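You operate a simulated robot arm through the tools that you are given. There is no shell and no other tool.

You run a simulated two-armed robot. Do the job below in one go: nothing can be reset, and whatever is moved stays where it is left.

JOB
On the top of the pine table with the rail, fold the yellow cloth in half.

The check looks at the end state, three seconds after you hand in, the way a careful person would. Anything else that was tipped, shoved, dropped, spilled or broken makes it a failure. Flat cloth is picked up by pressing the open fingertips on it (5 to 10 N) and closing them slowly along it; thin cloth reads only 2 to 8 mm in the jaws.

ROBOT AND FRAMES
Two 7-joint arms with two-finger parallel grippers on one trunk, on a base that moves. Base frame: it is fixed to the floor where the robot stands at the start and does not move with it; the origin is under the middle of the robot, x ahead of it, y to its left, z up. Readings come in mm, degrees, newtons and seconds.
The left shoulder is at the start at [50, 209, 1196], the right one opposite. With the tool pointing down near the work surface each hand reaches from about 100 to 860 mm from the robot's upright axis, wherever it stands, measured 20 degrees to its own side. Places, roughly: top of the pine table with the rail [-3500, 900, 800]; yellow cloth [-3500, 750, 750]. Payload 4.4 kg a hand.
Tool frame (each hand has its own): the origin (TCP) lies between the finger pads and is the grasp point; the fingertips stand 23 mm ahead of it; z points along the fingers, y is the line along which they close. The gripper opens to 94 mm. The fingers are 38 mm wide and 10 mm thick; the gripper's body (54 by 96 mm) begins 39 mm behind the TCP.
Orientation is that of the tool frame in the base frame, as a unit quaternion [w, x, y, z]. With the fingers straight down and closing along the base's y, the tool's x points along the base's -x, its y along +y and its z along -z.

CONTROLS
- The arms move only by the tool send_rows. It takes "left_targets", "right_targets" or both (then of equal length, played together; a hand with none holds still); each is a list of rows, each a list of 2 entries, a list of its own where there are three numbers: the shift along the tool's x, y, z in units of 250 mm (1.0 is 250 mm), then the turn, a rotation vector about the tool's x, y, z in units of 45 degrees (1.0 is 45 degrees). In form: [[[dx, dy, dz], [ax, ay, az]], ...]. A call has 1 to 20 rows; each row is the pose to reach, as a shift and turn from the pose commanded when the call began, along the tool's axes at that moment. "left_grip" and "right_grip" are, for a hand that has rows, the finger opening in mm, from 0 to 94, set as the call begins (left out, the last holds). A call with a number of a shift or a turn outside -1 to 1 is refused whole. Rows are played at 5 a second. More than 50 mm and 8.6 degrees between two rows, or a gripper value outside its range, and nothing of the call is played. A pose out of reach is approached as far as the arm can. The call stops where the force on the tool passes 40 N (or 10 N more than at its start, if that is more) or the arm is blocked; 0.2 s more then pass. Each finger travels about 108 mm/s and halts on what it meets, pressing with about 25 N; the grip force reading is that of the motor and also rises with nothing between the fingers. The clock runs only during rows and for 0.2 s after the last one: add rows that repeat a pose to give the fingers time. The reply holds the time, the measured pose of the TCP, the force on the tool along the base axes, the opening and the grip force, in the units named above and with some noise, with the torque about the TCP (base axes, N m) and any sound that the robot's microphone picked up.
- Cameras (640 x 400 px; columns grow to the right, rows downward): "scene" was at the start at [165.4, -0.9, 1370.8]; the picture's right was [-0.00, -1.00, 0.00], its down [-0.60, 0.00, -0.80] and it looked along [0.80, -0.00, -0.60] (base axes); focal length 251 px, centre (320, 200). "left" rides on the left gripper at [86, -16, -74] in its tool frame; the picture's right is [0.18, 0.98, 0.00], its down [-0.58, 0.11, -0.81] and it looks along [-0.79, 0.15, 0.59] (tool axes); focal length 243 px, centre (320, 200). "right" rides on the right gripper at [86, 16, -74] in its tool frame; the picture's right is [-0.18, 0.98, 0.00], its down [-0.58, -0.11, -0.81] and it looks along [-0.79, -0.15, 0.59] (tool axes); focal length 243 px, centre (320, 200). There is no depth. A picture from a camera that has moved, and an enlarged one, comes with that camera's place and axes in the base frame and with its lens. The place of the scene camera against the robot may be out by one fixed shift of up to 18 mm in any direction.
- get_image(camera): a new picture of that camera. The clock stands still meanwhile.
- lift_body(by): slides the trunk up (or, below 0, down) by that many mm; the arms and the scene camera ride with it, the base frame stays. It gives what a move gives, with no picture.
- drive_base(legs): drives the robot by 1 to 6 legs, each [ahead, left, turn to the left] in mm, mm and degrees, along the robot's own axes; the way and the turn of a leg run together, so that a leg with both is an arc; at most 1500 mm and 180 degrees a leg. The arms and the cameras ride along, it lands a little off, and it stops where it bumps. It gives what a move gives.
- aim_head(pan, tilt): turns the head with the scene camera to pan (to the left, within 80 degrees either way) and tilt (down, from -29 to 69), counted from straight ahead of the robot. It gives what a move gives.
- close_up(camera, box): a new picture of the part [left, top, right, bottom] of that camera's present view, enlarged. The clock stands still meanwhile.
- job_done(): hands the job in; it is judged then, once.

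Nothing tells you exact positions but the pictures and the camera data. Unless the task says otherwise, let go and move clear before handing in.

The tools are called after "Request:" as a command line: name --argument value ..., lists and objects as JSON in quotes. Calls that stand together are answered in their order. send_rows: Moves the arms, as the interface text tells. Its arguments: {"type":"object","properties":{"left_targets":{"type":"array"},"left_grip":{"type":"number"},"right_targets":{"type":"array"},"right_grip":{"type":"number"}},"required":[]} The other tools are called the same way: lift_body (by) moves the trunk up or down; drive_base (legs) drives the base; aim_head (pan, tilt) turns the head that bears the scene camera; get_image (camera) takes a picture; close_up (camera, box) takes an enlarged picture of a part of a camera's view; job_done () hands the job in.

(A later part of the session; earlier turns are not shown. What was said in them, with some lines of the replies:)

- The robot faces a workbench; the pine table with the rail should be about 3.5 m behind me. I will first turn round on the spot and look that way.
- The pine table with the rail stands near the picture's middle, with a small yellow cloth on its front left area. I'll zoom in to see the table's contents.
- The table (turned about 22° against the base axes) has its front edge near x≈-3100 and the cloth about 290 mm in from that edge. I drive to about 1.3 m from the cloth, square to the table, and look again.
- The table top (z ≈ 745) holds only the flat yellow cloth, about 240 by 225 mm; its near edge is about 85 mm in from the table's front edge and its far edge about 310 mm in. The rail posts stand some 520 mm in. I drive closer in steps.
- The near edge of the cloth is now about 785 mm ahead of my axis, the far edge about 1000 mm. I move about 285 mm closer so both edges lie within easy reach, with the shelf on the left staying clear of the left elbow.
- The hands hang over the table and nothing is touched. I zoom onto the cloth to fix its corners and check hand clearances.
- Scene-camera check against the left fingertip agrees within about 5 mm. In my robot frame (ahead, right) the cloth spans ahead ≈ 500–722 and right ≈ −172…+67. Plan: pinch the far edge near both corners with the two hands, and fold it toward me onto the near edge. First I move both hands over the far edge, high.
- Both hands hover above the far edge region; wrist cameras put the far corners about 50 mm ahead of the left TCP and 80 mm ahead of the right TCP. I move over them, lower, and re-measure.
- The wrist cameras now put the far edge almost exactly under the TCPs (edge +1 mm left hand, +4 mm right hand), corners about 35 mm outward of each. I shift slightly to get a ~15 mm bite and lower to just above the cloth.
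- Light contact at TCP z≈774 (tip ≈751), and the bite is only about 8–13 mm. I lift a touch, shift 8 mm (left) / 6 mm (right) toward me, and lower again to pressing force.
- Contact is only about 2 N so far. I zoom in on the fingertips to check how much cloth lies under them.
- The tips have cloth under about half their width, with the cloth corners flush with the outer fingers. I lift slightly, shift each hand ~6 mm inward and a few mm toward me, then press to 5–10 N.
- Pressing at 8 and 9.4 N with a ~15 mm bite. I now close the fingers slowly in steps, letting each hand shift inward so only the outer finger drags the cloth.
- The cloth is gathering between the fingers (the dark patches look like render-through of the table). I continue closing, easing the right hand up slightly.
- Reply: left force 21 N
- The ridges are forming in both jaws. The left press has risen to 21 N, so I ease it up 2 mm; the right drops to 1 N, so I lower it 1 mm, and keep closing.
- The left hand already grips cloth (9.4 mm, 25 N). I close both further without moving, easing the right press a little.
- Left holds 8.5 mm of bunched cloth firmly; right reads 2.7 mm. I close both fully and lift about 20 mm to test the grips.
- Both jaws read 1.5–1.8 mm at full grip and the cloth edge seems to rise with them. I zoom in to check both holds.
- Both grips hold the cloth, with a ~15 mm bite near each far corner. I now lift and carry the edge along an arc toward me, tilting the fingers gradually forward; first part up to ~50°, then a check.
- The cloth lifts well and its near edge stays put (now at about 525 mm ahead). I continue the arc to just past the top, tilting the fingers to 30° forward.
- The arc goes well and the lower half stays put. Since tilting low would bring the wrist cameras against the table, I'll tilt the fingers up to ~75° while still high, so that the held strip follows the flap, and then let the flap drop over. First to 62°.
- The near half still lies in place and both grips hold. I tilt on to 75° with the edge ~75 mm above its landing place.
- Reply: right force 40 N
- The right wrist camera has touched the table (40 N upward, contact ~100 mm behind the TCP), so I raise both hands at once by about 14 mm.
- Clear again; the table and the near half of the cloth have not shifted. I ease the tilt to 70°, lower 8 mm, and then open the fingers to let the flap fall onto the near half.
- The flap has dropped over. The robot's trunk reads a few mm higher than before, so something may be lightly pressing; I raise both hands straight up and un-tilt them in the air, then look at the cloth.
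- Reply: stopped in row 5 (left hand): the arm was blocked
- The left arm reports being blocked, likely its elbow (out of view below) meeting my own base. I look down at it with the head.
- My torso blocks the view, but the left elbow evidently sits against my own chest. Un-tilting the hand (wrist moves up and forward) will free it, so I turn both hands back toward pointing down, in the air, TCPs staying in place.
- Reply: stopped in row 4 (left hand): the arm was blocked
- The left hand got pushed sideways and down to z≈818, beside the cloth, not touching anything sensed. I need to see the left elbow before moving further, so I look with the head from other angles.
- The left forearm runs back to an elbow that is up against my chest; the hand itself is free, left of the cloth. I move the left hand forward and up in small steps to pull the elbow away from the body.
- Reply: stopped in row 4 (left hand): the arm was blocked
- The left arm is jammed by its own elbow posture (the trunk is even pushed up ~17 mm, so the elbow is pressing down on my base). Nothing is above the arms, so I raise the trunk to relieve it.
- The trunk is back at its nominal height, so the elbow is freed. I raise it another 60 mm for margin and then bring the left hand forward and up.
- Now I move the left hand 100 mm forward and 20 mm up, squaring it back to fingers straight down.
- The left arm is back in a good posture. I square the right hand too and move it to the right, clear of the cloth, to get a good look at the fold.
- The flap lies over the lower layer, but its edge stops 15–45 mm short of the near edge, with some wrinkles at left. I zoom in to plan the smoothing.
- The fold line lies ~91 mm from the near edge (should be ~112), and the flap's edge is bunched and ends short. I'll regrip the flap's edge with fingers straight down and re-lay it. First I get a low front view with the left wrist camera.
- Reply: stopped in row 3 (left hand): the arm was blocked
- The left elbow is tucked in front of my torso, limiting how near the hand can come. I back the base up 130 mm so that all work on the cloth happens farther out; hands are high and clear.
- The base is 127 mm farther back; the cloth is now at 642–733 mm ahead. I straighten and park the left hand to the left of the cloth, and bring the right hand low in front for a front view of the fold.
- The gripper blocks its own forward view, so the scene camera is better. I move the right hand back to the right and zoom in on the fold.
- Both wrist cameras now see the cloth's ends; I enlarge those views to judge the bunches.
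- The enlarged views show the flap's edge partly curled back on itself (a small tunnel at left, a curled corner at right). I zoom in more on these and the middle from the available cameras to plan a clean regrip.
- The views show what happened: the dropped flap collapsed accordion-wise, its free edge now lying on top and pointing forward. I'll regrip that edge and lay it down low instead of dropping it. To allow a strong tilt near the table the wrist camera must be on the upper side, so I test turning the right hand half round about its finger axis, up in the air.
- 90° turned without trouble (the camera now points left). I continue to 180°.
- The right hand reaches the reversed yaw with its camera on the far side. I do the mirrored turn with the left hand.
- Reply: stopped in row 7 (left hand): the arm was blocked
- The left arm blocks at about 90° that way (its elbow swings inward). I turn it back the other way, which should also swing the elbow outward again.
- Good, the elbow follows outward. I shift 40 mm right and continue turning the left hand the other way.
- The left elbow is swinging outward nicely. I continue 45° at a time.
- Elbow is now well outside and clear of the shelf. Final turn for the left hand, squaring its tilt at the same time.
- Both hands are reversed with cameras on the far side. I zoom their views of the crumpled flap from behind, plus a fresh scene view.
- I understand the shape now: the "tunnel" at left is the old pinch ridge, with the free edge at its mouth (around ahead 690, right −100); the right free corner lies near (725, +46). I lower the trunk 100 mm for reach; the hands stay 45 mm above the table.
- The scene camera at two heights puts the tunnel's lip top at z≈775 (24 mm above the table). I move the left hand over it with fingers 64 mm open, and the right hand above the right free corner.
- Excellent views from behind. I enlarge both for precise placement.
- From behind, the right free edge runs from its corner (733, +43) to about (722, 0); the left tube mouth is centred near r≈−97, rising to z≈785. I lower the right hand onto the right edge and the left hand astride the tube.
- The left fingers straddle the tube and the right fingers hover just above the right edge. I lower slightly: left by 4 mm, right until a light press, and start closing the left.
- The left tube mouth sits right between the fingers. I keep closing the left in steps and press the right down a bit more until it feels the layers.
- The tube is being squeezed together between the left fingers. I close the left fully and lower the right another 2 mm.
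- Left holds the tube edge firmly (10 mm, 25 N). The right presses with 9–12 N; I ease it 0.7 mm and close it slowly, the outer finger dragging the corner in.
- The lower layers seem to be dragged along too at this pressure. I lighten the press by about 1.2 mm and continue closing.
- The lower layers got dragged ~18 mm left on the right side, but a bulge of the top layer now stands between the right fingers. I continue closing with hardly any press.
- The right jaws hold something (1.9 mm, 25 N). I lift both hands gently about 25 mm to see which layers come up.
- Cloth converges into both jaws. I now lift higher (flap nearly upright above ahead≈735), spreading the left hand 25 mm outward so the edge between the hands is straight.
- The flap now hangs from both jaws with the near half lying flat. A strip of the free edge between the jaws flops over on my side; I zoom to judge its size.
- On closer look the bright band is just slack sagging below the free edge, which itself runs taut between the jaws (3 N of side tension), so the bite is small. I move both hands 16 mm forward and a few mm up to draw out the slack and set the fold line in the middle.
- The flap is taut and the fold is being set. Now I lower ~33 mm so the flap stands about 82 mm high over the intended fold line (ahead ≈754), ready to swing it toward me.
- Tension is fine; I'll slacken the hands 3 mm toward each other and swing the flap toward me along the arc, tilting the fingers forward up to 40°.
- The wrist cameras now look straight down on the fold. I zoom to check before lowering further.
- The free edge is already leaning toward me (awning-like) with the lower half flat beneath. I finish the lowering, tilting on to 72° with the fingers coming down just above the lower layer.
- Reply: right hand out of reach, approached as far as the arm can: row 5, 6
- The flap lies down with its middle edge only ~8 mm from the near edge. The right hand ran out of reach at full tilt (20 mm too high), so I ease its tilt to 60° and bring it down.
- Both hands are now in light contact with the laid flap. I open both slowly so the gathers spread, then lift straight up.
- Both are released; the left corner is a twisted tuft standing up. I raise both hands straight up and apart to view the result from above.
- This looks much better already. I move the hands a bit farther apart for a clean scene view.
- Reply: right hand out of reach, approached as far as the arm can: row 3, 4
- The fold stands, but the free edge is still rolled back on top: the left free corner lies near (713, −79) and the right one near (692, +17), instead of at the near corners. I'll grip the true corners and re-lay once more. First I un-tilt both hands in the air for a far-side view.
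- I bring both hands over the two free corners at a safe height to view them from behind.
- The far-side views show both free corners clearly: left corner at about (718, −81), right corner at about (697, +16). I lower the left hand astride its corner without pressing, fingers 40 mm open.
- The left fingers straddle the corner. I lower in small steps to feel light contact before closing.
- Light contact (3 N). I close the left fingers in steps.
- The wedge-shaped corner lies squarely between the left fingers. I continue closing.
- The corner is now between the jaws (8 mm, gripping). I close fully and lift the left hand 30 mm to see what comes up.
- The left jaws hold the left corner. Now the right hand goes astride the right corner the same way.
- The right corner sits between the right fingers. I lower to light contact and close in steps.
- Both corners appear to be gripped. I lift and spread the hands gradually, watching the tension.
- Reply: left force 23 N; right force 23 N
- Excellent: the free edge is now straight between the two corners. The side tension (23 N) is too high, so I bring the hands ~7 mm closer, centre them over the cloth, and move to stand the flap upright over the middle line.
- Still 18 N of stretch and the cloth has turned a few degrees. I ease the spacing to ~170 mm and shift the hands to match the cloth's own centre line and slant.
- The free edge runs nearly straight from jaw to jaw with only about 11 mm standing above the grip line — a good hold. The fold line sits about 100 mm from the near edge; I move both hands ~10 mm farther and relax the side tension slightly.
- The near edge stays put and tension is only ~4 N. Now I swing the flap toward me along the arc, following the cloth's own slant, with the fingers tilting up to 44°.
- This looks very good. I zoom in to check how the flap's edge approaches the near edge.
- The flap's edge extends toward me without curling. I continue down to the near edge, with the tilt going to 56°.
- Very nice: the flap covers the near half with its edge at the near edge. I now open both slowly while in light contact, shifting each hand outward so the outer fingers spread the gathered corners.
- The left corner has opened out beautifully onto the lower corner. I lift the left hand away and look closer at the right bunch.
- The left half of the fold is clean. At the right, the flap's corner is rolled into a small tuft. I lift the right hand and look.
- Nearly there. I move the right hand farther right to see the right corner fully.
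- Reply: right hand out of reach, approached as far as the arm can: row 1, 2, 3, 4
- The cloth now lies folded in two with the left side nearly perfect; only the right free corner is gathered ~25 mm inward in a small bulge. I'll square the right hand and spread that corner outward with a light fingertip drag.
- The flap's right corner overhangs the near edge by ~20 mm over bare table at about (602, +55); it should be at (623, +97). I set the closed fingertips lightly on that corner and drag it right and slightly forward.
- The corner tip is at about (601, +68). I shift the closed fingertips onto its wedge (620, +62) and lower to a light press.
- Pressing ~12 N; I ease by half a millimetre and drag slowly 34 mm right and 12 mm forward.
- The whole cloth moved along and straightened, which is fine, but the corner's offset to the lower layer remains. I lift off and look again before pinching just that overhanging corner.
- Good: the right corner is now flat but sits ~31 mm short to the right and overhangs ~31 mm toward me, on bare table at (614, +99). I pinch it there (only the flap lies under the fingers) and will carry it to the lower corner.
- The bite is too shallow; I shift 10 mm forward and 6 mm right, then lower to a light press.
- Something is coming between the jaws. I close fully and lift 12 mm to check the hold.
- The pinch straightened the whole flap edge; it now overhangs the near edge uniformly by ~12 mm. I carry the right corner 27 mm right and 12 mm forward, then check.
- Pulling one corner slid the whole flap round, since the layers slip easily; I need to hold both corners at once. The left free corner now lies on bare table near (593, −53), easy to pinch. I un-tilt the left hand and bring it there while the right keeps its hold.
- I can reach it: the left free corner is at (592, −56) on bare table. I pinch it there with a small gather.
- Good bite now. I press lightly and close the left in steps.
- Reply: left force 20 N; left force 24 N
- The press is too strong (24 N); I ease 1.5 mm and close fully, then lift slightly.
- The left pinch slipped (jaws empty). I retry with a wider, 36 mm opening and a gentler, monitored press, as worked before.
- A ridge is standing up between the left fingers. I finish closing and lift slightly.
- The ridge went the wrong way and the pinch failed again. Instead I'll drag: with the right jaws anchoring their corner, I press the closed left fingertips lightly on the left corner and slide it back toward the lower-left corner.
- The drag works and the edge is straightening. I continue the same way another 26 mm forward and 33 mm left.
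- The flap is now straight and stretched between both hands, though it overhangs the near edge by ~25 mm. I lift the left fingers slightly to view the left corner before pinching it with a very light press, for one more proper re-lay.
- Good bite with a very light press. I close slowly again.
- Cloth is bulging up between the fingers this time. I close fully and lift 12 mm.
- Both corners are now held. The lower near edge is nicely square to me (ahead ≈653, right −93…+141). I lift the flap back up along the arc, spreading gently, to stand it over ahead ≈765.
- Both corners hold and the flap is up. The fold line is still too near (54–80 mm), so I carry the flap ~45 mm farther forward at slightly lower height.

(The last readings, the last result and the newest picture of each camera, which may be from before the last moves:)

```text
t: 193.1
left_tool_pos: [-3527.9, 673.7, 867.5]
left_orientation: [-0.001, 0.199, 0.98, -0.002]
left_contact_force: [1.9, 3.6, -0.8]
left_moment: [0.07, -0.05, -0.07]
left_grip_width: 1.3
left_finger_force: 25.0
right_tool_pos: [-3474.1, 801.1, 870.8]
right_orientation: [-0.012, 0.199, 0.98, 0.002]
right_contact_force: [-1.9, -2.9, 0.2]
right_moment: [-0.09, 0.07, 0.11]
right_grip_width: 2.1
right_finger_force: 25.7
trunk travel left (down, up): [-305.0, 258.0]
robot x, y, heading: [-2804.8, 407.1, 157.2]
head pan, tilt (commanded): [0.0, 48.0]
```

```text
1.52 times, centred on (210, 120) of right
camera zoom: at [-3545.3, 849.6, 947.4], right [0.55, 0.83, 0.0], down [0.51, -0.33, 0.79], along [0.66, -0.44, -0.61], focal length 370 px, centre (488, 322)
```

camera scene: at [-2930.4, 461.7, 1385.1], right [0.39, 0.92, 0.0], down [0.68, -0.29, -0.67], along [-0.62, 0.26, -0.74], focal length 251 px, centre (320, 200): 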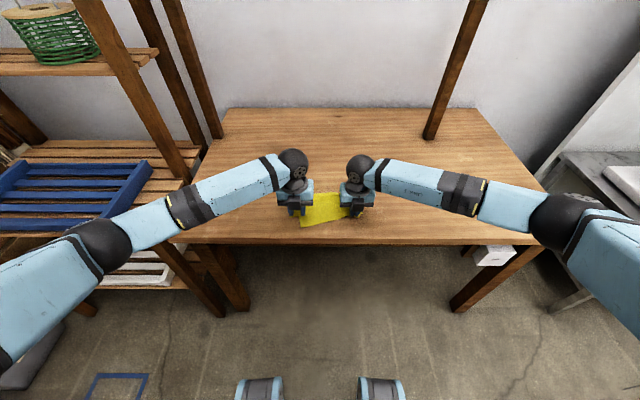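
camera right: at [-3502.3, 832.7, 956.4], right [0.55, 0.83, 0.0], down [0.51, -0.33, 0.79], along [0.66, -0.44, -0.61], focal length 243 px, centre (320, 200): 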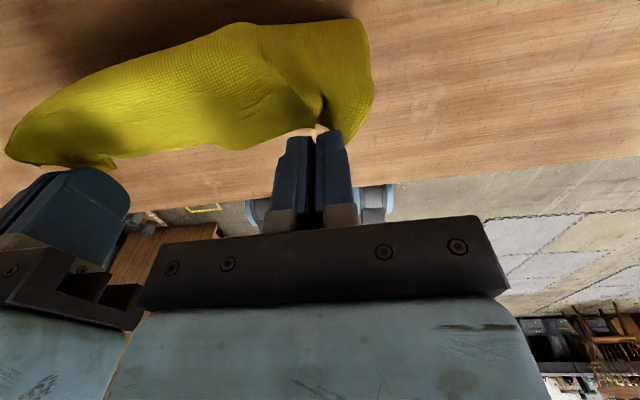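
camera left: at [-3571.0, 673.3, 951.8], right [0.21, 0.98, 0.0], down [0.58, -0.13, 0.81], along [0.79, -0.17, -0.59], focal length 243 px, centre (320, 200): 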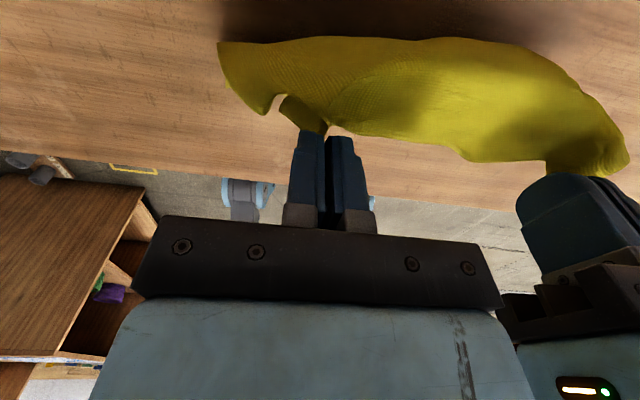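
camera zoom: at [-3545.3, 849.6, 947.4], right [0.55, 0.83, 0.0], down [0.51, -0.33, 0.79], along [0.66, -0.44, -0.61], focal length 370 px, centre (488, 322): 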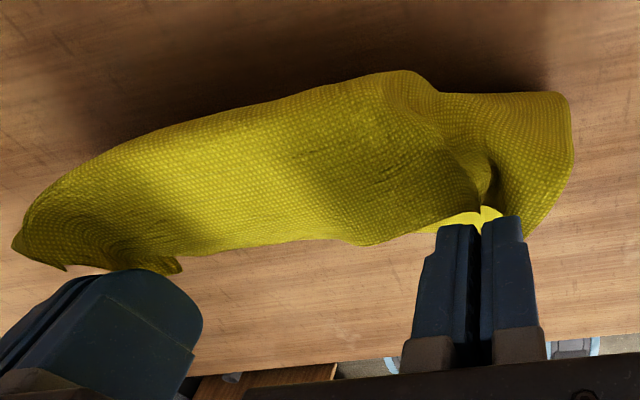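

The cloth slides as a whole rather than peeling, so chasing the fold line this way is no use. I'll lay the edge down on the near edge from here, then smooth the remaining slack toward the fold. First half of the lowering:

Request:
send_rows --left_targets '[[[-0.03, -0.016, 0.04], [0, 0, 0]], [[-0.06, -0.032, 0.09], [0, 0, 0]], [[-0.09, -0.05, 0.15], [0, 0, 0]], [[-0.11, -0.065, 0.21], [0, 0, 0]], [[-0.11, -0.065, 0.21], [0, 0, 0]]]' --right_targets '[[[-0.04, -0.016, 0.04], [0, 0, 0]], [[-0.085, -0.032, 0.09], [0, 0, 0]], [[-0.13, -0.05, 0.15], [0, 0, 0]], [[-0.17, -0.065, 0.21], [0, 0, 0]], [[-0.17, -0.065, 0.21], [0, 0, 0]]]'

Request:
close_up --camera "scene" --box '[255, 150, 375, 240]'

Request:
close_up --camera "left" --box '[180, 0, 640, 240]'

Request:
close_up --camera "right" --box '[0, 0, 420, 240]'

```text
t: 194.3
left_tool_pos: [-3509.5, 645.9, 812.8]
left_orientation: [-0.001, 0.198, 0.98, 0.0]
left_contact_force: [2.3, 2.6, 0.0]
left_moment: [0.06, -0.02, -0.05]
left_grip_width: 1.9
left_finger_force: 25.1
right_tool_pos: [-3440.3, 768.6, 816.9]
right_orientation: [-0.012, 0.199, 0.98, 0.003]
right_contact_force: [-1.4, -2.8, -1.3]
right_moment: [-0.08, 0.05, 0.07]
right_grip_width: 2.0
right_finger_force: 24.5
trunk travel left (down, up): [-305.0, 258.0]
robot x, y, heading: [-2805.5, 405.5, 157.0]
head pan, tilt (commanded): [0.0, 48.0]
```

```text
4.44 times, centred on (315, 195) of scene
camera zoom: at [-2930.3, 461.7, 1385.2], right [0.39, 0.92, 0.0], down [0.68, -0.29, -0.67], along [-0.62, 0.26, -0.74], focal length 1115 px, centre (342, 222)
```

zoom: 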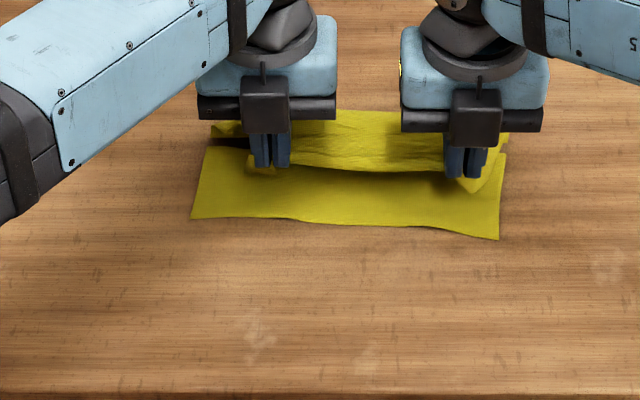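

```text
1.39 times, centred on (410, 120) of left
camera zoom: at [-3594.2, 665.1, 888.3], right [0.21, 0.98, 0.0], down [0.58, -0.13, 0.81], along [0.79, -0.17, -0.59], focal length 338 px, centre (195, 311)
```

zoom: 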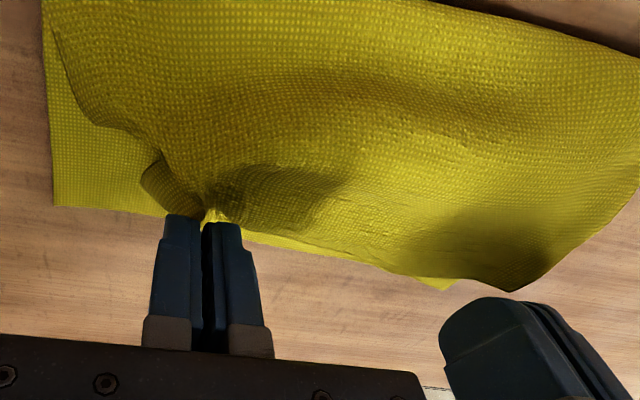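

```text
1.52 times, centred on (210, 120) of right
camera zoom: at [-3512.3, 816.7, 893.5], right [0.55, 0.83, 0.0], down [0.51, -0.34, 0.79], along [0.66, -0.44, -0.61], focal length 370 px, centre (488, 322)
```

zoom: 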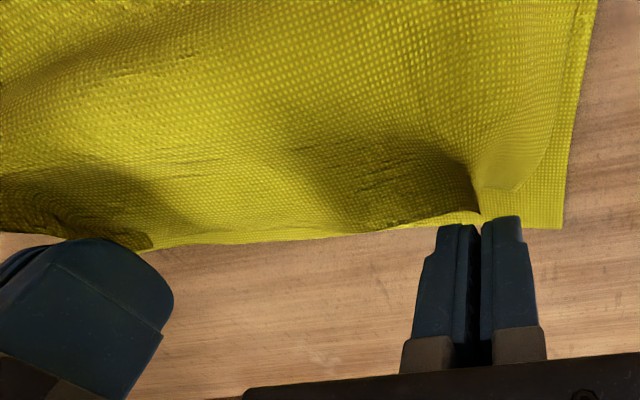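

Excellent — with the flap coming down, the lower half now measures ~103–120 mm deep, i.e. close to exactly half. I lower the edge the rest of the way onto the near edge.

Request:
send_rows --left_targets '[[[-0.032, 0.0, 0.056], [0, 0, 0]], [[-0.064, 0.0, 0.104], [0, 0, 0]], [[-0.092, 0.0, 0.136], [0, 0, 0]], [[-0.104, 0.0, 0.146], [0, 0, 0]], [[-0.104, 0.0, 0.146], [0, 0, 0]]]' --right_targets '[[[-0.028, 0.0, 0.06], [0, 0, 0]], [[-0.056, 0.0, 0.112], [0, 0, 0]], [[-0.08, 0.0, 0.15], [0, 0, 0]], [[-0.092, 0.0, 0.16], [0, 0, 0]], [[-0.092, 0.0, 0.16], [0, 0, 0]]]'

Request:
close_up --camera "scene" --box '[255, 150, 375, 240]'

Request:
close_up --camera "left" --box '[180, 0, 640, 240]'

Request:
close_up --camera "right" --box '[0, 0, 420, 240]'

```text
t: 195.5
left_tool_pos: [-3483.7, 636.6, 779.5]
left_orientation: [-0.001, 0.199, 0.98, 0.0]
left_contact_force: [0.5, 0.2, -0.6]
left_moment: [0.0, -0.01, 0.0]
left_grip_width: 1.5
left_finger_force: 25.1
right_tool_pos: [-3421.1, 760.7, 776.7]
right_orientation: [-0.013, 0.199, 0.98, 0.003]
right_contact_force: [-2.4, 1.7, 13.4]
right_moment: [0.03, 0.29, 0.0]
right_grip_width: 2.2
right_finger_force: 25.1
trunk travel left (down, up): [-305.0, 258.0]
robot x, y, heading: [-2804.9, 405.0, 157.1]
head pan, tilt (commanded): [0.0, 48.0]
```

```text
4.44 times, centred on (315, 195) of scene
camera zoom: at [-2929.1, 461.0, 1385.5], right [0.39, 0.92, 0.0], down [0.68, -0.29, -0.67], along [-0.62, 0.26, -0.74], focal length 1115 px, centre (342, 222)
```

zoom: 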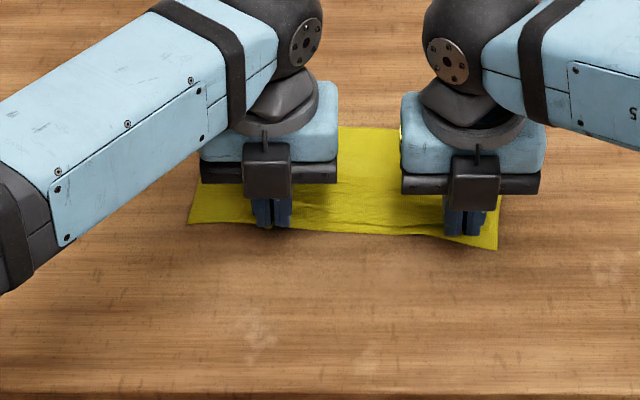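

```text
1.39 times, centred on (410, 120) of left
camera zoom: at [-3569.5, 655.1, 853.1], right [0.21, 0.98, 0.0], down [0.58, -0.12, 0.8], along [0.79, -0.17, -0.59], focal length 338 px, centre (195, 311)
```

zoom: 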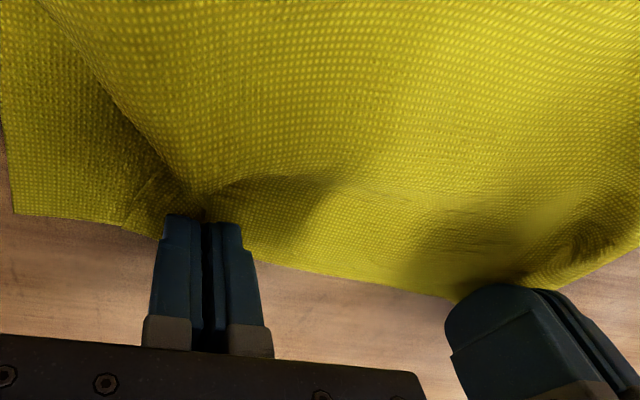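

```text
1.52 times, centred on (210, 120) of right
camera zoom: at [-3492.2, 809.3, 854.9], right [0.55, 0.83, 0.0], down [0.51, -0.34, 0.79], along [0.66, -0.44, -0.61], focal length 370 px, centre (488, 322)
```

zoom: 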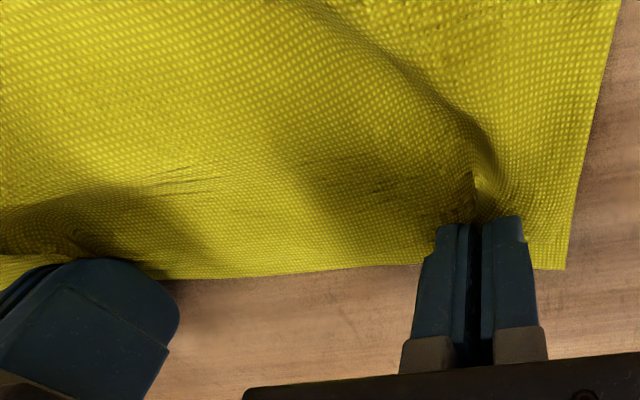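

Superb: the free edge lies right along the near edge. I bring the left down into light contact and ease the right, then open both while shifting outward to spread the corners.

Request:
send_rows --left_targets '[[[0, 0, 0.012], [0, 0, 0]], [[0, 0, 0.02], [0, 0, 0]], [[0, 0, 0.02], [0, 0, 0]]]' --right_targets '[[[0, 0, -0.002], [0, 0, 0]], [[0, 0, -0.003], [0, 0, 0]], [[0, 0, -0.003], [0, 0, 0]]]'

Request:
send_rows --left_targets '[[[0, -0.008, 0], [0, 0, 0]], [[0, -0.016, 0], [0, 0, 0]], [[0, -0.016, 0], [0, 0, 0]]]' --right_targets '[[[0, 0.008, 0], [0, 0, 0]], [[0, 0.016, 0], [0, 0, 0]], [[0, 0.016, 0], [0, 0, 0]]]' --left_grip 10 --right_grip 10

Request:
send_rows --left_targets '[[[0, -0.012, 0], [0, 0, 0]], [[0, -0.024, 0], [0, 0, 0]], [[0, -0.024, 0], [0, 0, 0]]]' --right_targets '[[[0, 0.012, 0], [0, 0, 0]], [[0, 0.024, 0], [0, 0, 0]], [[0, 0.024, 0], [0, 0, 0]]]' --left_grip 22 --right_grip 22

Request:
close_up --camera "left" --box '[180, 0, 640, 240]'

Request:
close_up --camera "right" --box '[0, 0, 420, 240]'

```text
t: 196.3
left_tool_pos: [-3484.3, 635.4, 774.5]
left_orientation: [-0.002, 0.198, 0.98, 0.0]
left_contact_force: [1.0, -1.1, 14.1]
left_moment: [0.08, 0.13, 0.0]
left_grip_width: 1.8
left_finger_force: 25.0
right_tool_pos: [-3420.0, 760.9, 777.7]
right_orientation: [-0.012, 0.198, 0.98, 0.003]
right_contact_force: [-1.6, -0.2, 7.5]
right_moment: [-0.03, 0.13, 0.02]
right_grip_width: 2.4
right_finger_force: 25.7
trunk travel left (down, up): [-305.0, 258.0]
robot x, y, heading: [-2804.0, 403.0, 157.1]
head pan, tilt (commanded): [0.0, 48.0]
```

```text
t: 197.1
left_tool_pos: [-3485.5, 633.8, 775.2]
left_orientation: [-0.003, 0.198, 0.98, -0.001]
left_contact_force: [1.0, 5.6, 20.0]
left_moment: [0.16, 0.09, -0.01]
left_grip_width: 7.7
left_finger_force: 0.1
right_tool_pos: [-3418.6, 764.5, 780.2]
right_orientation: [-0.013, 0.198, 0.98, 0.002]
right_contact_force: [0.0, -0.6, 0.1]
right_moment: [-0.01, 0.03, -0.02]
right_grip_width: 10.0
right_finger_force: 0.0
trunk travel left (down, up): [-305.0, 258.0]
robot x, y, heading: [-2812.1, 408.9, 157.1]
head pan, tilt (commanded): [0.0, 48.0]
```

```text
t: 197.9
left_tool_pos: [-3487.2, 627.9, 773.8]
left_orientation: [-0.003, 0.199, 0.98, 0.0]
left_contact_force: [1.1, 6.5, 24.8]
left_moment: [0.2, 0.14, -0.06]
left_grip_width: 18.9
left_finger_force: 0.1
right_tool_pos: [-3415.2, 772.0, 780.5]
right_orientation: [-0.013, 0.198, 0.98, 0.002]
right_contact_force: [0.8, -0.4, 0.1]
right_moment: [0.0, -0.03, 0.02]
right_grip_width: 21.8
right_finger_force: 0.1
trunk travel left (down, up): [-305.0, 258.0]
robot x, y, heading: [-2807.1, 402.2, 157.3]
head pan, tilt (commanded): [0.0, 48.0]
```

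```text
1.39 times, centred on (410, 120) of left
camera zoom: at [-3572.7, 646.9, 849.7], right [0.21, 0.98, 0.0], down [0.58, -0.13, 0.8], along [0.78, -0.17, -0.6], focal length 338 px, centre (195, 311)
```

zoom: 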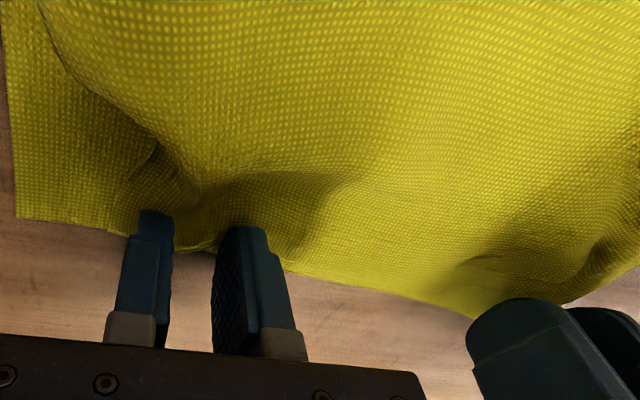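

```text
1.52 times, centred on (210, 120) of right
camera zoom: at [-3486.6, 818.8, 856.6], right [0.55, 0.83, 0.0], down [0.51, -0.34, 0.79], along [0.66, -0.44, -0.61], focal length 370 px, centre (488, 322)
```

zoom: 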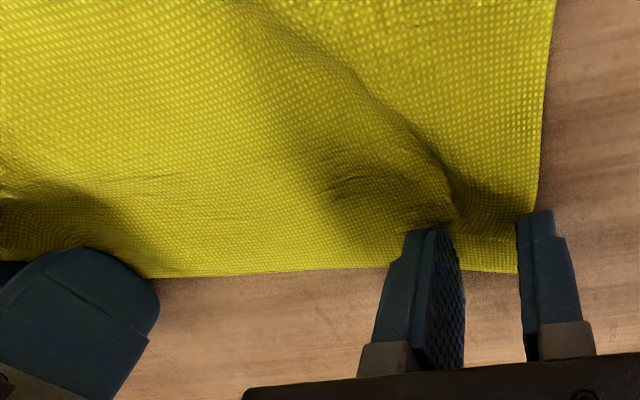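

The right corner has opened out right onto the lower corner. The left press is too strong; I ease it 1.5 mm and keep opening outward, while the right lifts away.

Request:
send_rows --left_targets '[[[0, 0, -0.006], [0, 0, 0]], [[0, -0.014, -0.006], [0, 0, 0]], [[0, -0.028, -0.006], [0, 0, 0]], [[0, -0.028, -0.006], [0, 0, 0]]]' --right_targets '[[[0, 0, -0.04], [0, 0, 0]], [[0, 0, -0.1], [0, 0, 0]], [[0, 0.04, -0.18], [0, 0, 0]], [[0, 0.1, -0.24], [0, 0, 0]]]' --left_grip 36

Request:
close_up --camera "left" --box '[180, 0, 640, 240]'

Request:
close_up --camera "scene" --box '[255, 150, 375, 240]'

```text
t: 198.9
left_tool_pos: [-3490.5, 620.0, 775.0]
left_orientation: [-0.003, 0.199, 0.98, -0.002]
left_contact_force: [2.5, 4.6, 16.7]
left_moment: [0.22, 0.07, -0.06]
left_grip_width: 34.5
left_finger_force: 0.0
right_tool_pos: [-3404.2, 792.1, 838.1]
right_orientation: [-0.013, 0.199, 0.98, 0.003]
right_contact_force: [-1.0, 0.0, -0.1]
right_moment: [-0.01, -0.02, 0.01]
right_grip_width: 22.0
right_finger_force: 0.1
trunk travel left (down, up): [-305.0, 258.0]
robot x, y, heading: [-2804.7, 402.6, 157.0]
head pan, tilt (commanded): [0.0, 48.0]
```

```text
1.39 times, centred on (410, 120) of left
camera zoom: at [-3576.1, 639.6, 849.6], right [0.21, 0.98, 0.0], down [0.58, -0.12, 0.8], along [0.79, -0.17, -0.59], focal length 338 px, centre (195, 311)
```

zoom: 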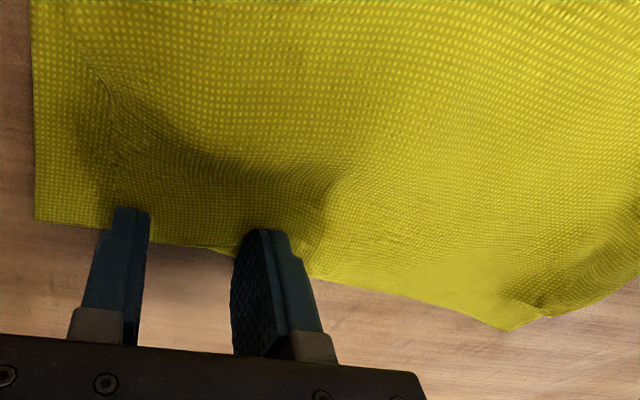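

```text
4.44 times, centred on (315, 195) of scene
camera zoom: at [-2927.9, 461.6, 1385.4], right [0.39, 0.92, 0.0], down [0.68, -0.29, -0.67], along [-0.62, 0.26, -0.74], focal length 1115 px, centre (342, 222)
```

zoom: 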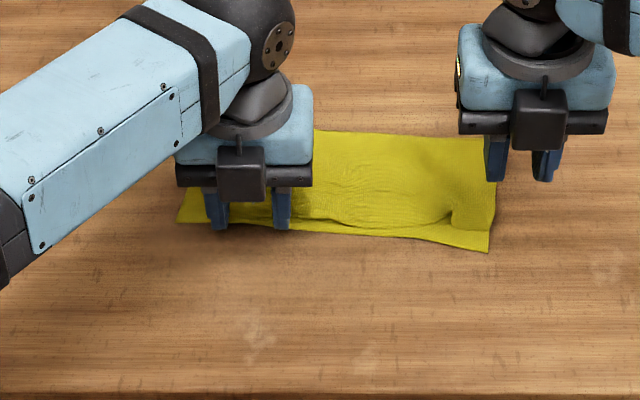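

The left corner has spread out as well. I lift the left hand straight up and away, and look at the result.

Request:
send_rows --left_targets '[[[0, 0, -0.03], [0, 0, 0]], [[0, 0, -0.08], [0, 0, 0]], [[0, 0, -0.16], [0, 0, 0]], [[0, -0.08, -0.24], [0, 0, 0]], [[0, -0.24, -0.28], [0, 0, 0]], [[0, -0.4, -0.28], [0, 0, 0]], [[0, -0.4, -0.28], [0, 0, 0]]]' --right_targets '[[[0, 0, 0], [0, 0, 0]], [[0, 0.04, 0], [0, 0, 0]], [[0, 0.12, 0], [0, 0, 0]], [[0, 0.2, 0], [0, 0, 0]], [[0, 0.28, 0], [0, 0, 0]], [[0, 0.32, 0], [0, 0, 0]], [[0, 0.32, 0], [0, 0, 0]]]'

Request:
get_image --camera "scene"

Request:
close_up --camera "scene" --box '[265, 165, 365, 225]'

Request:
close_up --camera "left" --box '[300, 0, 640, 160]'

Request:
close_up --camera "right" --box '[0, 0, 340, 160]'

```text
t: 200.5
left_tool_pos: [-3530.7, 528.4, 844.4]
left_orientation: [-0.001, 0.199, 0.98, 0.0]
left_contact_force: [0.3, -0.7, -0.3]
left_moment: [0.02, 0.03, 0.03]
left_grip_width: 36.2
left_finger_force: 0.0
right_tool_pos: [-3373.6, 866.9, 837.0]
right_orientation: [-0.012, 0.198, 0.98, 0.002]
right_contact_force: [-0.3, 0.2, 0.3]
right_moment: [-0.04, 0.01, -0.01]
right_grip_width: 22.0
right_finger_force: 0.0
trunk travel left (down, up): [-305.0, 258.0]
robot x, y, heading: [-2807.5, 407.1, 157.1]
head pan, tilt (commanded): [0.0, 48.0]
```

```text
taken
camera scene: at [-2930.3, 462.3, 1385.1], right [0.39, 0.92, 0.0], down [0.68, -0.29, -0.67], along [-0.62, 0.26, -0.74], focal length 251 px, centre (320, 200)
```

scene: 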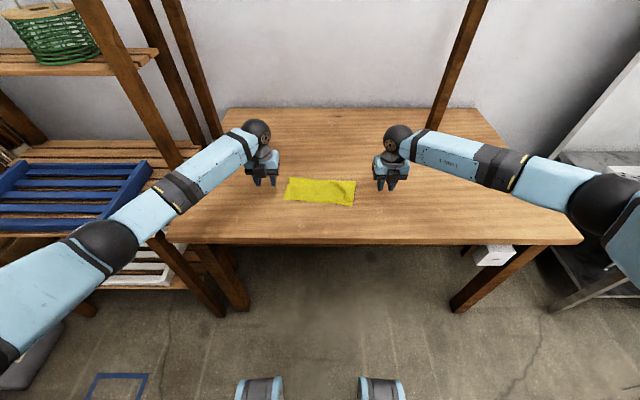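

```text
6.40 times, centred on (315, 195) of scene
camera zoom: at [-2930.3, 462.3, 1385.1], right [0.39, 0.92, 0.0], down [0.68, -0.29, -0.67], along [-0.62, 0.26, -0.74], focal length 1606 px, centre (352, 232)
```

zoom: 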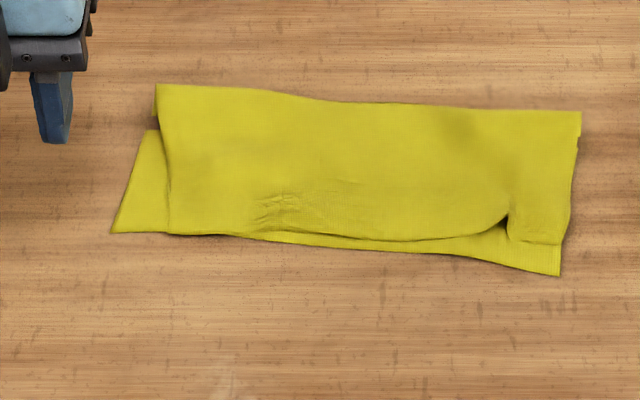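

```text
1.88 times, centred on (470, 80) of left
camera zoom: at [-3617.0, 548.5, 919.2], right [0.21, 0.98, 0.0], down [0.58, -0.13, 0.81], along [0.79, -0.17, -0.59], focal length 457 px, centre (38, 426)
```

zoom: 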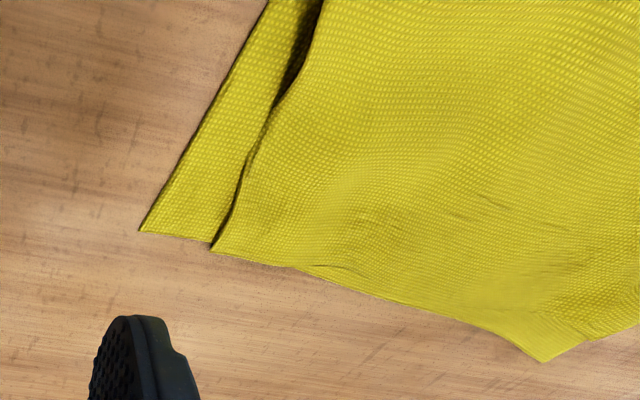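

```text
1.88 times, centred on (170, 80) of right
camera zoom: at [-3445.4, 914.4, 914.5], right [0.55, 0.83, 0.0], down [0.51, -0.33, 0.79], along [0.66, -0.44, -0.61], focal length 457 px, centre (602, 426)
```

zoom: 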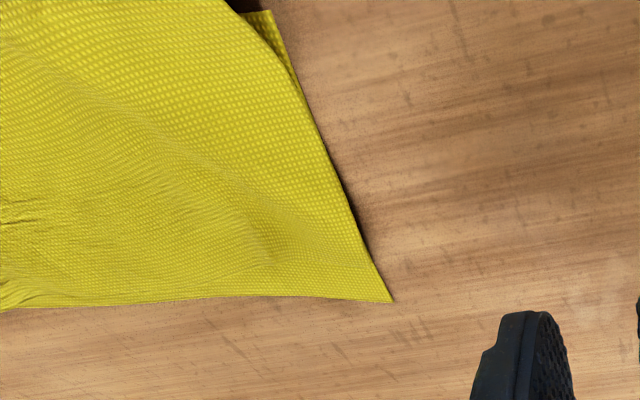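

The fold is now very close to half: edges nearly coincide, with the flap's left corner about 28 mm short (slack is gathered in a small bump near the right corner). I'll pin the right corner with the closed right fingertips and slide the left corner outward with the left.

Request:
send_rows --left_targets '[[[0.0, 0.12, 0.02], [0, 0, 0]], [[0.0, 0.24, 0.04], [0, 0, 0]], [[0.0, 0.352, 0.1], [0, 0, 0]], [[0.0, 0.352, 0.19], [0, 0, 0]], [[0.0, 0.352, 0.24], [0, 0, 0]], [[0.0, 0.352, 0.24], [0, 0, 0]]]' --right_targets '[[[0.008, -0.14, 0.02], [0, 0, 0]], [[0.016, -0.28, 0.04], [0, 0, 0]], [[0.016, -0.42, 0.08], [0, 0, 0]], [[0.016, -0.42, 0.16], [0, 0, 0]], [[0.016, -0.42, 0.21], [0, 0, 0]], [[0.016, -0.42, 0.21], [0, 0, 0]]]' --left_grip 0 --right_grip 0

Request:
close_up --camera "left" --box '[200, 40, 440, 220]'

Request:
close_up --camera "right" --box '[200, 40, 440, 220]'

```text
t: 201.9
left_tool_pos: [-3497.1, 610.0, 784.3]
left_orientation: [-0.001, 0.198, 0.98, -0.001]
left_contact_force: [-0.1, 0.4, 0.4]
left_moment: [-0.01, 0.01, -0.02]
left_grip_width: 0.0
left_finger_force: 24.8
right_tool_pos: [-3420.0, 773.1, 784.5]
right_orientation: [-0.012, 0.198, 0.98, 0.003]
right_contact_force: [0.4, -0.1, -0.4]
right_moment: [0.02, 0.0, -0.01]
right_grip_width: 0.0
right_finger_force: 25.5
trunk travel left (down, up): [-305.0, 258.0]
robot x, y, heading: [-2806.1, 404.7, 156.8]
head pan, tilt (commanded): [0.0, 48.0]
```

```text
2.22 times, centred on (320, 130) of left
camera zoom: at [-3581.8, 628.8, 859.2], right [0.21, 0.98, 0.0], down [0.58, -0.13, 0.81], along [0.79, -0.17, -0.59], focal length 539 px, centre (320, 356)
```

zoom: 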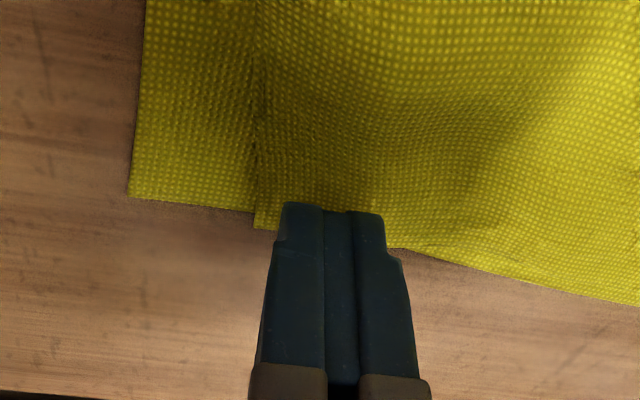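

```text
2.22 times, centred on (320, 130) of right
camera zoom: at [-3492.1, 820.0, 861.6], right [0.55, 0.83, 0.0], down [0.51, -0.34, 0.79], along [0.66, -0.44, -0.61], focal length 539 px, centre (320, 356)
```

zoom: 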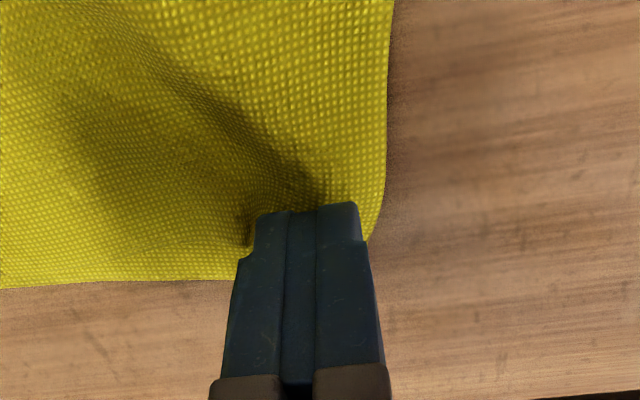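

Both fingertips are over their corners. I press: right ~10 N as a pin, left ~6 N.

Request:
send_rows --left_targets '[[[0, 0, 0.02], [0, 0, 0]], [[0, 0, 0.036], [0, 0, 0]], [[0, 0, 0.036], [0, 0, 0]]]' --right_targets '[[[0, 0, 0.02], [0, 0, 0]], [[0, 0, 0.038], [0, 0, 0]], [[0, 0, 0.038], [0, 0, 0]]]'

Request:
send_rows --left_targets '[[[0, 0, 0.004], [0, 0, 0]], [[0, 0, 0.004], [0, 0, 0]]]' --right_targets '[[[0, 0, 0.004], [0, 0, 0]], [[0, 0, 0.004], [0, 0, 0]]]'

```text
t: 202.7
left_tool_pos: [-3496.7, 610.2, 775.2]
left_orientation: [0.0, 0.199, 0.98, -0.001]
left_contact_force: [0.2, -0.5, 0.0]
left_moment: [-0.03, 0.01, -0.02]
left_grip_width: 0.1
left_finger_force: 24.8
right_tool_pos: [-3420.9, 772.9, 775.3]
right_orientation: [-0.012, 0.199, 0.98, 0.004]
right_contact_force: [0.0, -0.8, 1.8]
right_moment: [0.01, 0.02, -0.03]
right_grip_width: 0.0
right_finger_force: 25.4
trunk travel left (down, up): [-305.0, 258.0]
robot x, y, heading: [-2807.3, 407.5, 157.1]
head pan, tilt (commanded): [0.0, 48.0]
```

```text
t: 203.3
left_tool_pos: [-3496.8, 609.4, 774.0]
left_orientation: [-0.001, 0.198, 0.98, -0.001]
left_contact_force: [-0.2, -1.3, 2.6]
left_moment: [-0.02, 0.05, 0.0]
left_grip_width: 0.0
left_finger_force: 24.8
right_tool_pos: [-3420.6, 772.4, 775.0]
right_orientation: [-0.012, 0.199, 0.98, 0.003]
right_contact_force: [-0.7, 0.1, 3.8]
right_moment: [-0.02, -0.04, 0.03]
right_grip_width: 0.2
right_finger_force: 25.1
trunk travel left (down, up): [-305.0, 258.0]
robot x, y, heading: [-2805.2, 405.5, 157.2]
head pan, tilt (commanded): [0.0, 48.0]
```

Request:
send_rows --left_targets '[[[0, 0, 0.002], [0, 0, 0]], [[0, -0.016, 0.002], [0, 0, 0]], [[0, -0.036, 0.002], [0, 0, 0]], [[0, -0.056, 0.002], [0, 0, 0]], [[0, -0.076, 0.002], [0, 0, 0]], [[0, -0.096, 0.002], [0, 0, 0]], [[0, -0.112, 0.002], [0, 0, 0]], [[0, -0.112, 0.002], [0, 0, 0]]]' --right_targets '[[[0, 0, 0.004], [0, 0, 0]], [[0, 0, 0.004], [0, 0, 0]], [[0, 0, 0.004], [0, 0, 0]], [[0, 0, 0.004], [0, 0, 0]], [[0, 0, 0.004], [0, 0, 0]], [[0, 0, 0.004], [0, 0, 0]], [[0, 0, 0.004], [0, 0, 0]], [[0, 0, 0.004], [0, 0, 0]]]'

Request:
close_up --camera "left" --box '[200, 40, 440, 220]'

Request:
close_up --camera "right" --box '[200, 40, 440, 220]'

Request:
close_up --camera "scene" --box '[265, 165, 365, 225]'

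```text
t: 205.1
left_tool_pos: [-3506.5, 583.3, 775.0]
left_orientation: [-0.001, 0.2, 0.98, 0.001]
left_contact_force: [2.0, 5.0, 6.9]
left_moment: [0.13, -0.01, -0.07]
left_grip_width: 0.1
left_finger_force: 24.9
right_tool_pos: [-3420.4, 771.6, 773.8]
right_orientation: [-0.013, 0.199, 0.98, 0.003]
right_contact_force: [-3.4, 0.0, 12.3]
right_moment: [-0.08, 0.02, 0.01]
right_grip_width: 0.1
right_finger_force: 24.9
trunk travel left (down, up): [-305.0, 258.0]
robot x, y, heading: [-2806.8, 408.0, 157.1]
head pan, tilt (commanded): [0.0, 48.0]
```

```text
2.22 times, centred on (320, 130) of left
camera zoom: at [-3591.9, 602.5, 849.8], right [0.21, 0.98, 0.0], down [0.58, -0.13, 0.8], along [0.79, -0.17, -0.59], focal length 539 px, centre (320, 356)
```

zoom: 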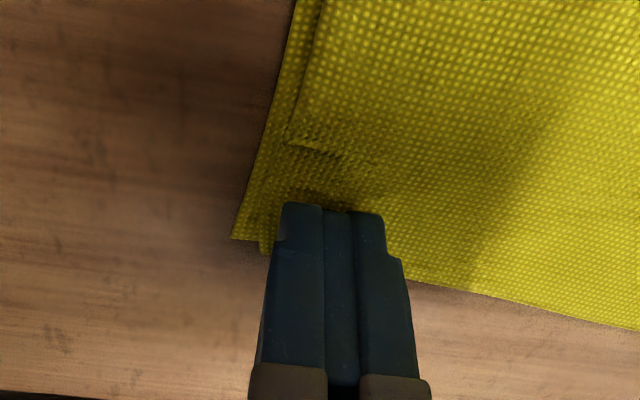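

```text
2.22 times, centred on (320, 130) of right
camera zoom: at [-3491.1, 820.1, 851.7], right [0.55, 0.83, 0.0], down [0.51, -0.34, 0.79], along [0.66, -0.44, -0.61], focal length 539 px, centre (320, 356)
```

zoom: 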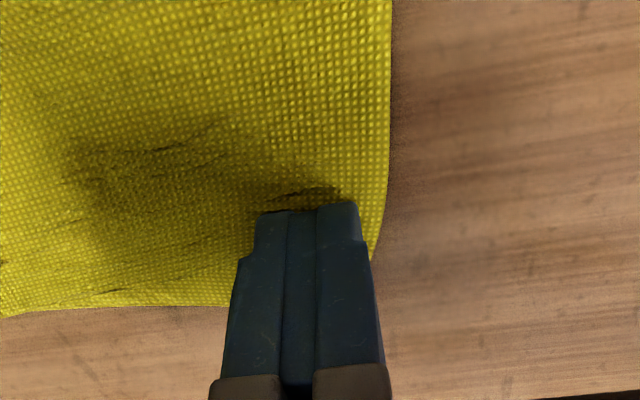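

```text
6.40 times, centred on (315, 195) of scene
camera zoom: at [-2928.3, 461.0, 1385.5], right [0.39, 0.92, 0.0], down [0.68, -0.29, -0.67], along [-0.62, 0.26, -0.74], focal length 1606 px, centre (352, 232)
```

zoom: 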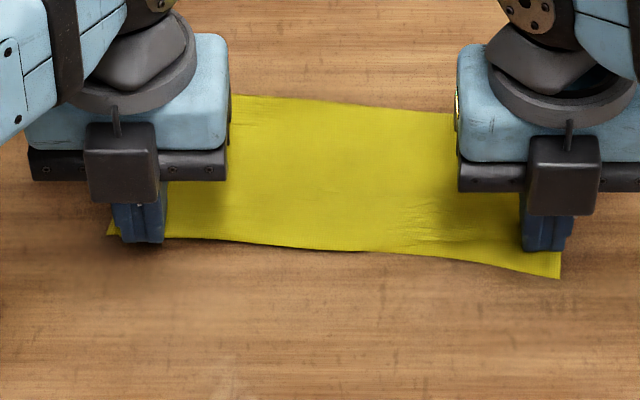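

Excellent — the bump is gone and the left corners nearly coincide. I lift both hands straight up slowly and look.

Request:
send_rows --left_targets '[[[0, 0.004, 0], [0, 0, 0]], [[0, 0.006, -0.006], [0, 0, 0]], [[0, 0.006, -0.02], [0, 0, 0]], [[0, 0.006, -0.06], [0, 0, 0]], [[0, 0.006, -0.14], [0, 0, 0]], [[0, -0.06, -0.24], [0, 0, 0]], [[0, -0.2, -0.26], [0, 0, 0]], [[0, -0.36, -0.26], [0, 0, 0]], [[0, -0.36, -0.26], [0, 0, 0]]]' --right_targets '[[[0, 0, 0], [0, 0, 0]], [[0, 0, -0.006], [0, 0, 0]], [[0, 0, -0.02], [0, 0, 0]], [[0, 0, -0.06], [0, 0, 0]], [[0, 0, -0.14], [0, 0, 0]], [[0, 0.08, -0.24], [0, 0, 0]], [[0, 0.2, -0.26], [0, 0, 0]], [[0, 0.36, -0.26], [0, 0, 0]], [[0, 0.36, -0.26], [0, 0, 0]]]'

Request:
get_image --camera "scene"

Request:
close_up --camera "scene" --box '[265, 165, 365, 225]'

Request:
close_up --camera "left" --box '[300, 0, 640, 160]'

Request:
close_up --camera "right" --box '[0, 0, 340, 160]'

```text
t: 207.1
left_tool_pos: [-3539.7, 498.6, 837.1]
left_orientation: [0.0, 0.199, 0.98, -0.001]
left_contact_force: [-0.7, 0.9, 0.5]
left_moment: [-0.01, 0.0, 0.03]
left_grip_width: 0.0
left_finger_force: 25.3
right_tool_pos: [-3383.2, 854.9, 837.4]
right_orientation: [-0.011, 0.199, 0.98, 0.002]
right_contact_force: [0.2, 0.6, 0.1]
right_moment: [0.01, 0.01, -0.01]
right_grip_width: 0.0
right_finger_force: 24.7
trunk travel left (down, up): [-305.0, 258.0]
robot x, y, heading: [-2807.4, 405.7, 157.1]
head pan, tilt (commanded): [0.0, 48.0]
```

```text
taken
camera scene: at [-2930.8, 461.7, 1385.1], right [0.39, 0.92, 0.0], down [0.68, -0.29, -0.67], along [-0.62, 0.26, -0.74], focal length 251 px, centre (320, 200)
```

scene: 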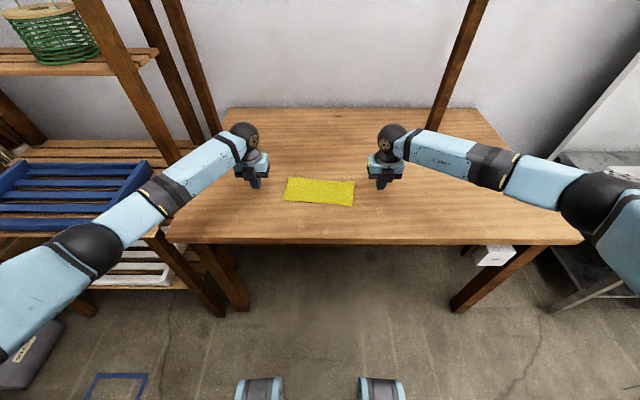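

```text
6.40 times, centred on (315, 195) of scene
camera zoom: at [-2930.8, 461.7, 1385.1], right [0.39, 0.92, 0.0], down [0.68, -0.29, -0.67], along [-0.62, 0.26, -0.74], focal length 1606 px, centre (352, 232)
```

zoom: 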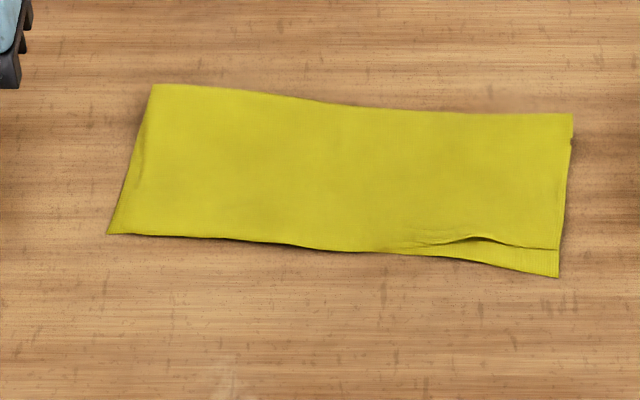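

```text
1.88 times, centred on (470, 80) of left
camera zoom: at [-3626.6, 517.9, 911.0], right [0.21, 0.98, 0.0], down [0.58, -0.12, 0.81], along [0.79, -0.17, -0.59], focal length 457 px, centre (38, 426)
```

zoom: 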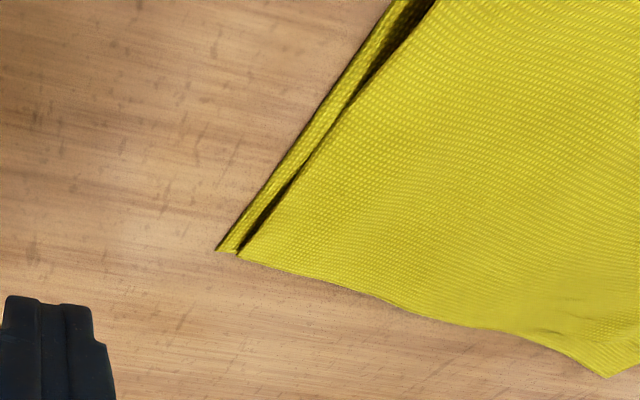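

```text
1.88 times, centred on (170, 80) of right
camera zoom: at [-3454.9, 901.8, 914.3], right [0.55, 0.83, 0.0], down [0.51, -0.33, 0.79], along [0.66, -0.44, -0.61], focal length 457 px, centre (602, 426)
```

zoom: 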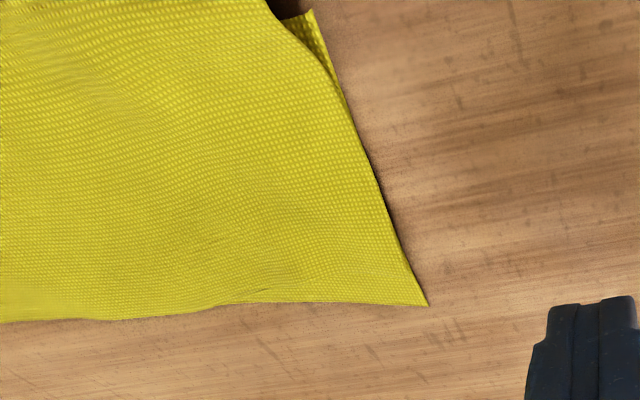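

The cloth is now neatly folded in half: left corners coincide and the edge lies along the near edge, only ~14 mm short at the right. I stop here, raise both hands clear and back away.

Request:
send_rows --left_targets '[[[0, -0.02, -0.08], [0, 0, 0]], [[0, -0.04, -0.18], [0, 0, 0]], [[0, -0.06, -0.28], [0, 0, 0]], [[0, -0.06, -0.36], [0, 0, 0]], [[0, -0.06, -0.36], [0, 0, 0]]]' --right_targets '[[[0, 0.02, -0.08], [0, 0, 0]], [[0, 0.04, -0.18], [0, 0, 0]], [[0, 0.06, -0.28], [0, 0, 0]], [[0, 0.06, -0.36], [0, 0, 0]], [[0, 0.06, -0.36], [0, 0, 0]]]'

Request:
drive_base --legs '[[-350, 0, 0]]'

Request:
get_image --camera "scene"

Request:
close_up --camera "scene" --box '[250, 100, 390, 190]'

```text
t: 208.3
left_tool_pos: [-3546.3, 487.7, 929.0]
left_orientation: [0.0, 0.199, 0.98, -0.001]
left_contact_force: [-0.8, 0.8, 0.0]
left_moment: [-0.01, 0.02, 0.02]
left_grip_width: 0.0
left_finger_force: 24.8
right_tool_pos: [-3375.0, 867.4, 926.8]
right_orientation: [-0.012, 0.199, 0.98, 0.003]
right_contact_force: [0.3, 0.0, 0.1]
right_moment: [-0.02, 0.01, 0.02]
right_grip_width: 0.0
right_finger_force: 25.1
trunk travel left (down, up): [-305.0, 258.0]
robot x, y, heading: [-2805.8, 402.8, 157.0]
head pan, tilt (commanded): [0.0, 48.0]
```

```text
t: 210.6
left_tool_pos: [-3227.3, 353.6, 930.1]
left_orientation: [-0.001, 0.2, 0.98, -0.001]
left_contact_force: [-0.4, -0.1, 0.1]
left_moment: [0.0, -0.01, 0.0]
left_grip_width: 0.0
left_finger_force: 24.9
right_tool_pos: [-3055.2, 733.4, 926.6]
right_orientation: [-0.012, 0.2, 0.98, 0.003]
right_contact_force: [0.3, -0.2, 1.5]
right_moment: [0.03, -0.01, -0.01]
right_grip_width: 0.0
right_finger_force: 24.8
trunk travel left (down, up): [-305.0, 258.0]
robot x, y, heading: [-2487.5, 269.2, 157.0]
head pan, tilt (commanded): [0.0, 48.0]
```

```text
taken
camera scene: at [-2610.7, 326.4, 1385.2], right [0.39, 0.92, 0.0], down [0.68, -0.29, -0.67], along [-0.62, 0.26, -0.74], focal length 251 px, centre (320, 200)
```

scene: 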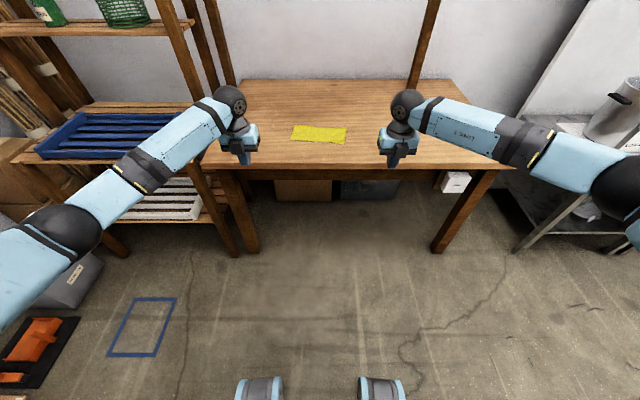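

```text
4.44 times, centred on (320, 145) of scene
camera zoom: at [-2610.7, 326.4, 1385.2], right [0.39, 0.92, 0.0], down [0.68, -0.29, -0.67], along [-0.62, 0.26, -0.74], focal length 1115 px, centre (320, 444)
```

zoom: 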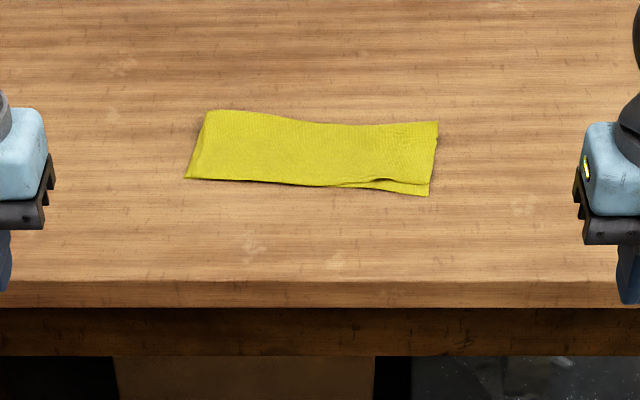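

The cloth lies folded in half on the pine table, two layers with the edges together, both grippers are empty and clear of it, and nothing else has moved. I hand the job in.

Request:
job_done

```text
The job is handed in.
```

The yellow cloth is folded in half on the pine table with the rail, and I've handed the job in. The left corners line up and the free edge lies along the near edge. It falls about 14 mm short at the right corner, which I left alone rather than risk disturbing the fold.

It took several tries. The first fold collapsed when I let the flap drop, so I gripped the edge again and laid it down again several times. The cloth also ended up a bit farther back and to the right of where it started, still well on the table.

- **Contact with the table:** one wrist camera touched the tabletop early on, pressing with about 40 N. The left elbow also jammed, most likely against my own body.
- **Everything else:** I saw nothing else moved or knocked over in the later pictures.
- **At hand-in:** both hands were closed and empty, and I had backed away from the table.
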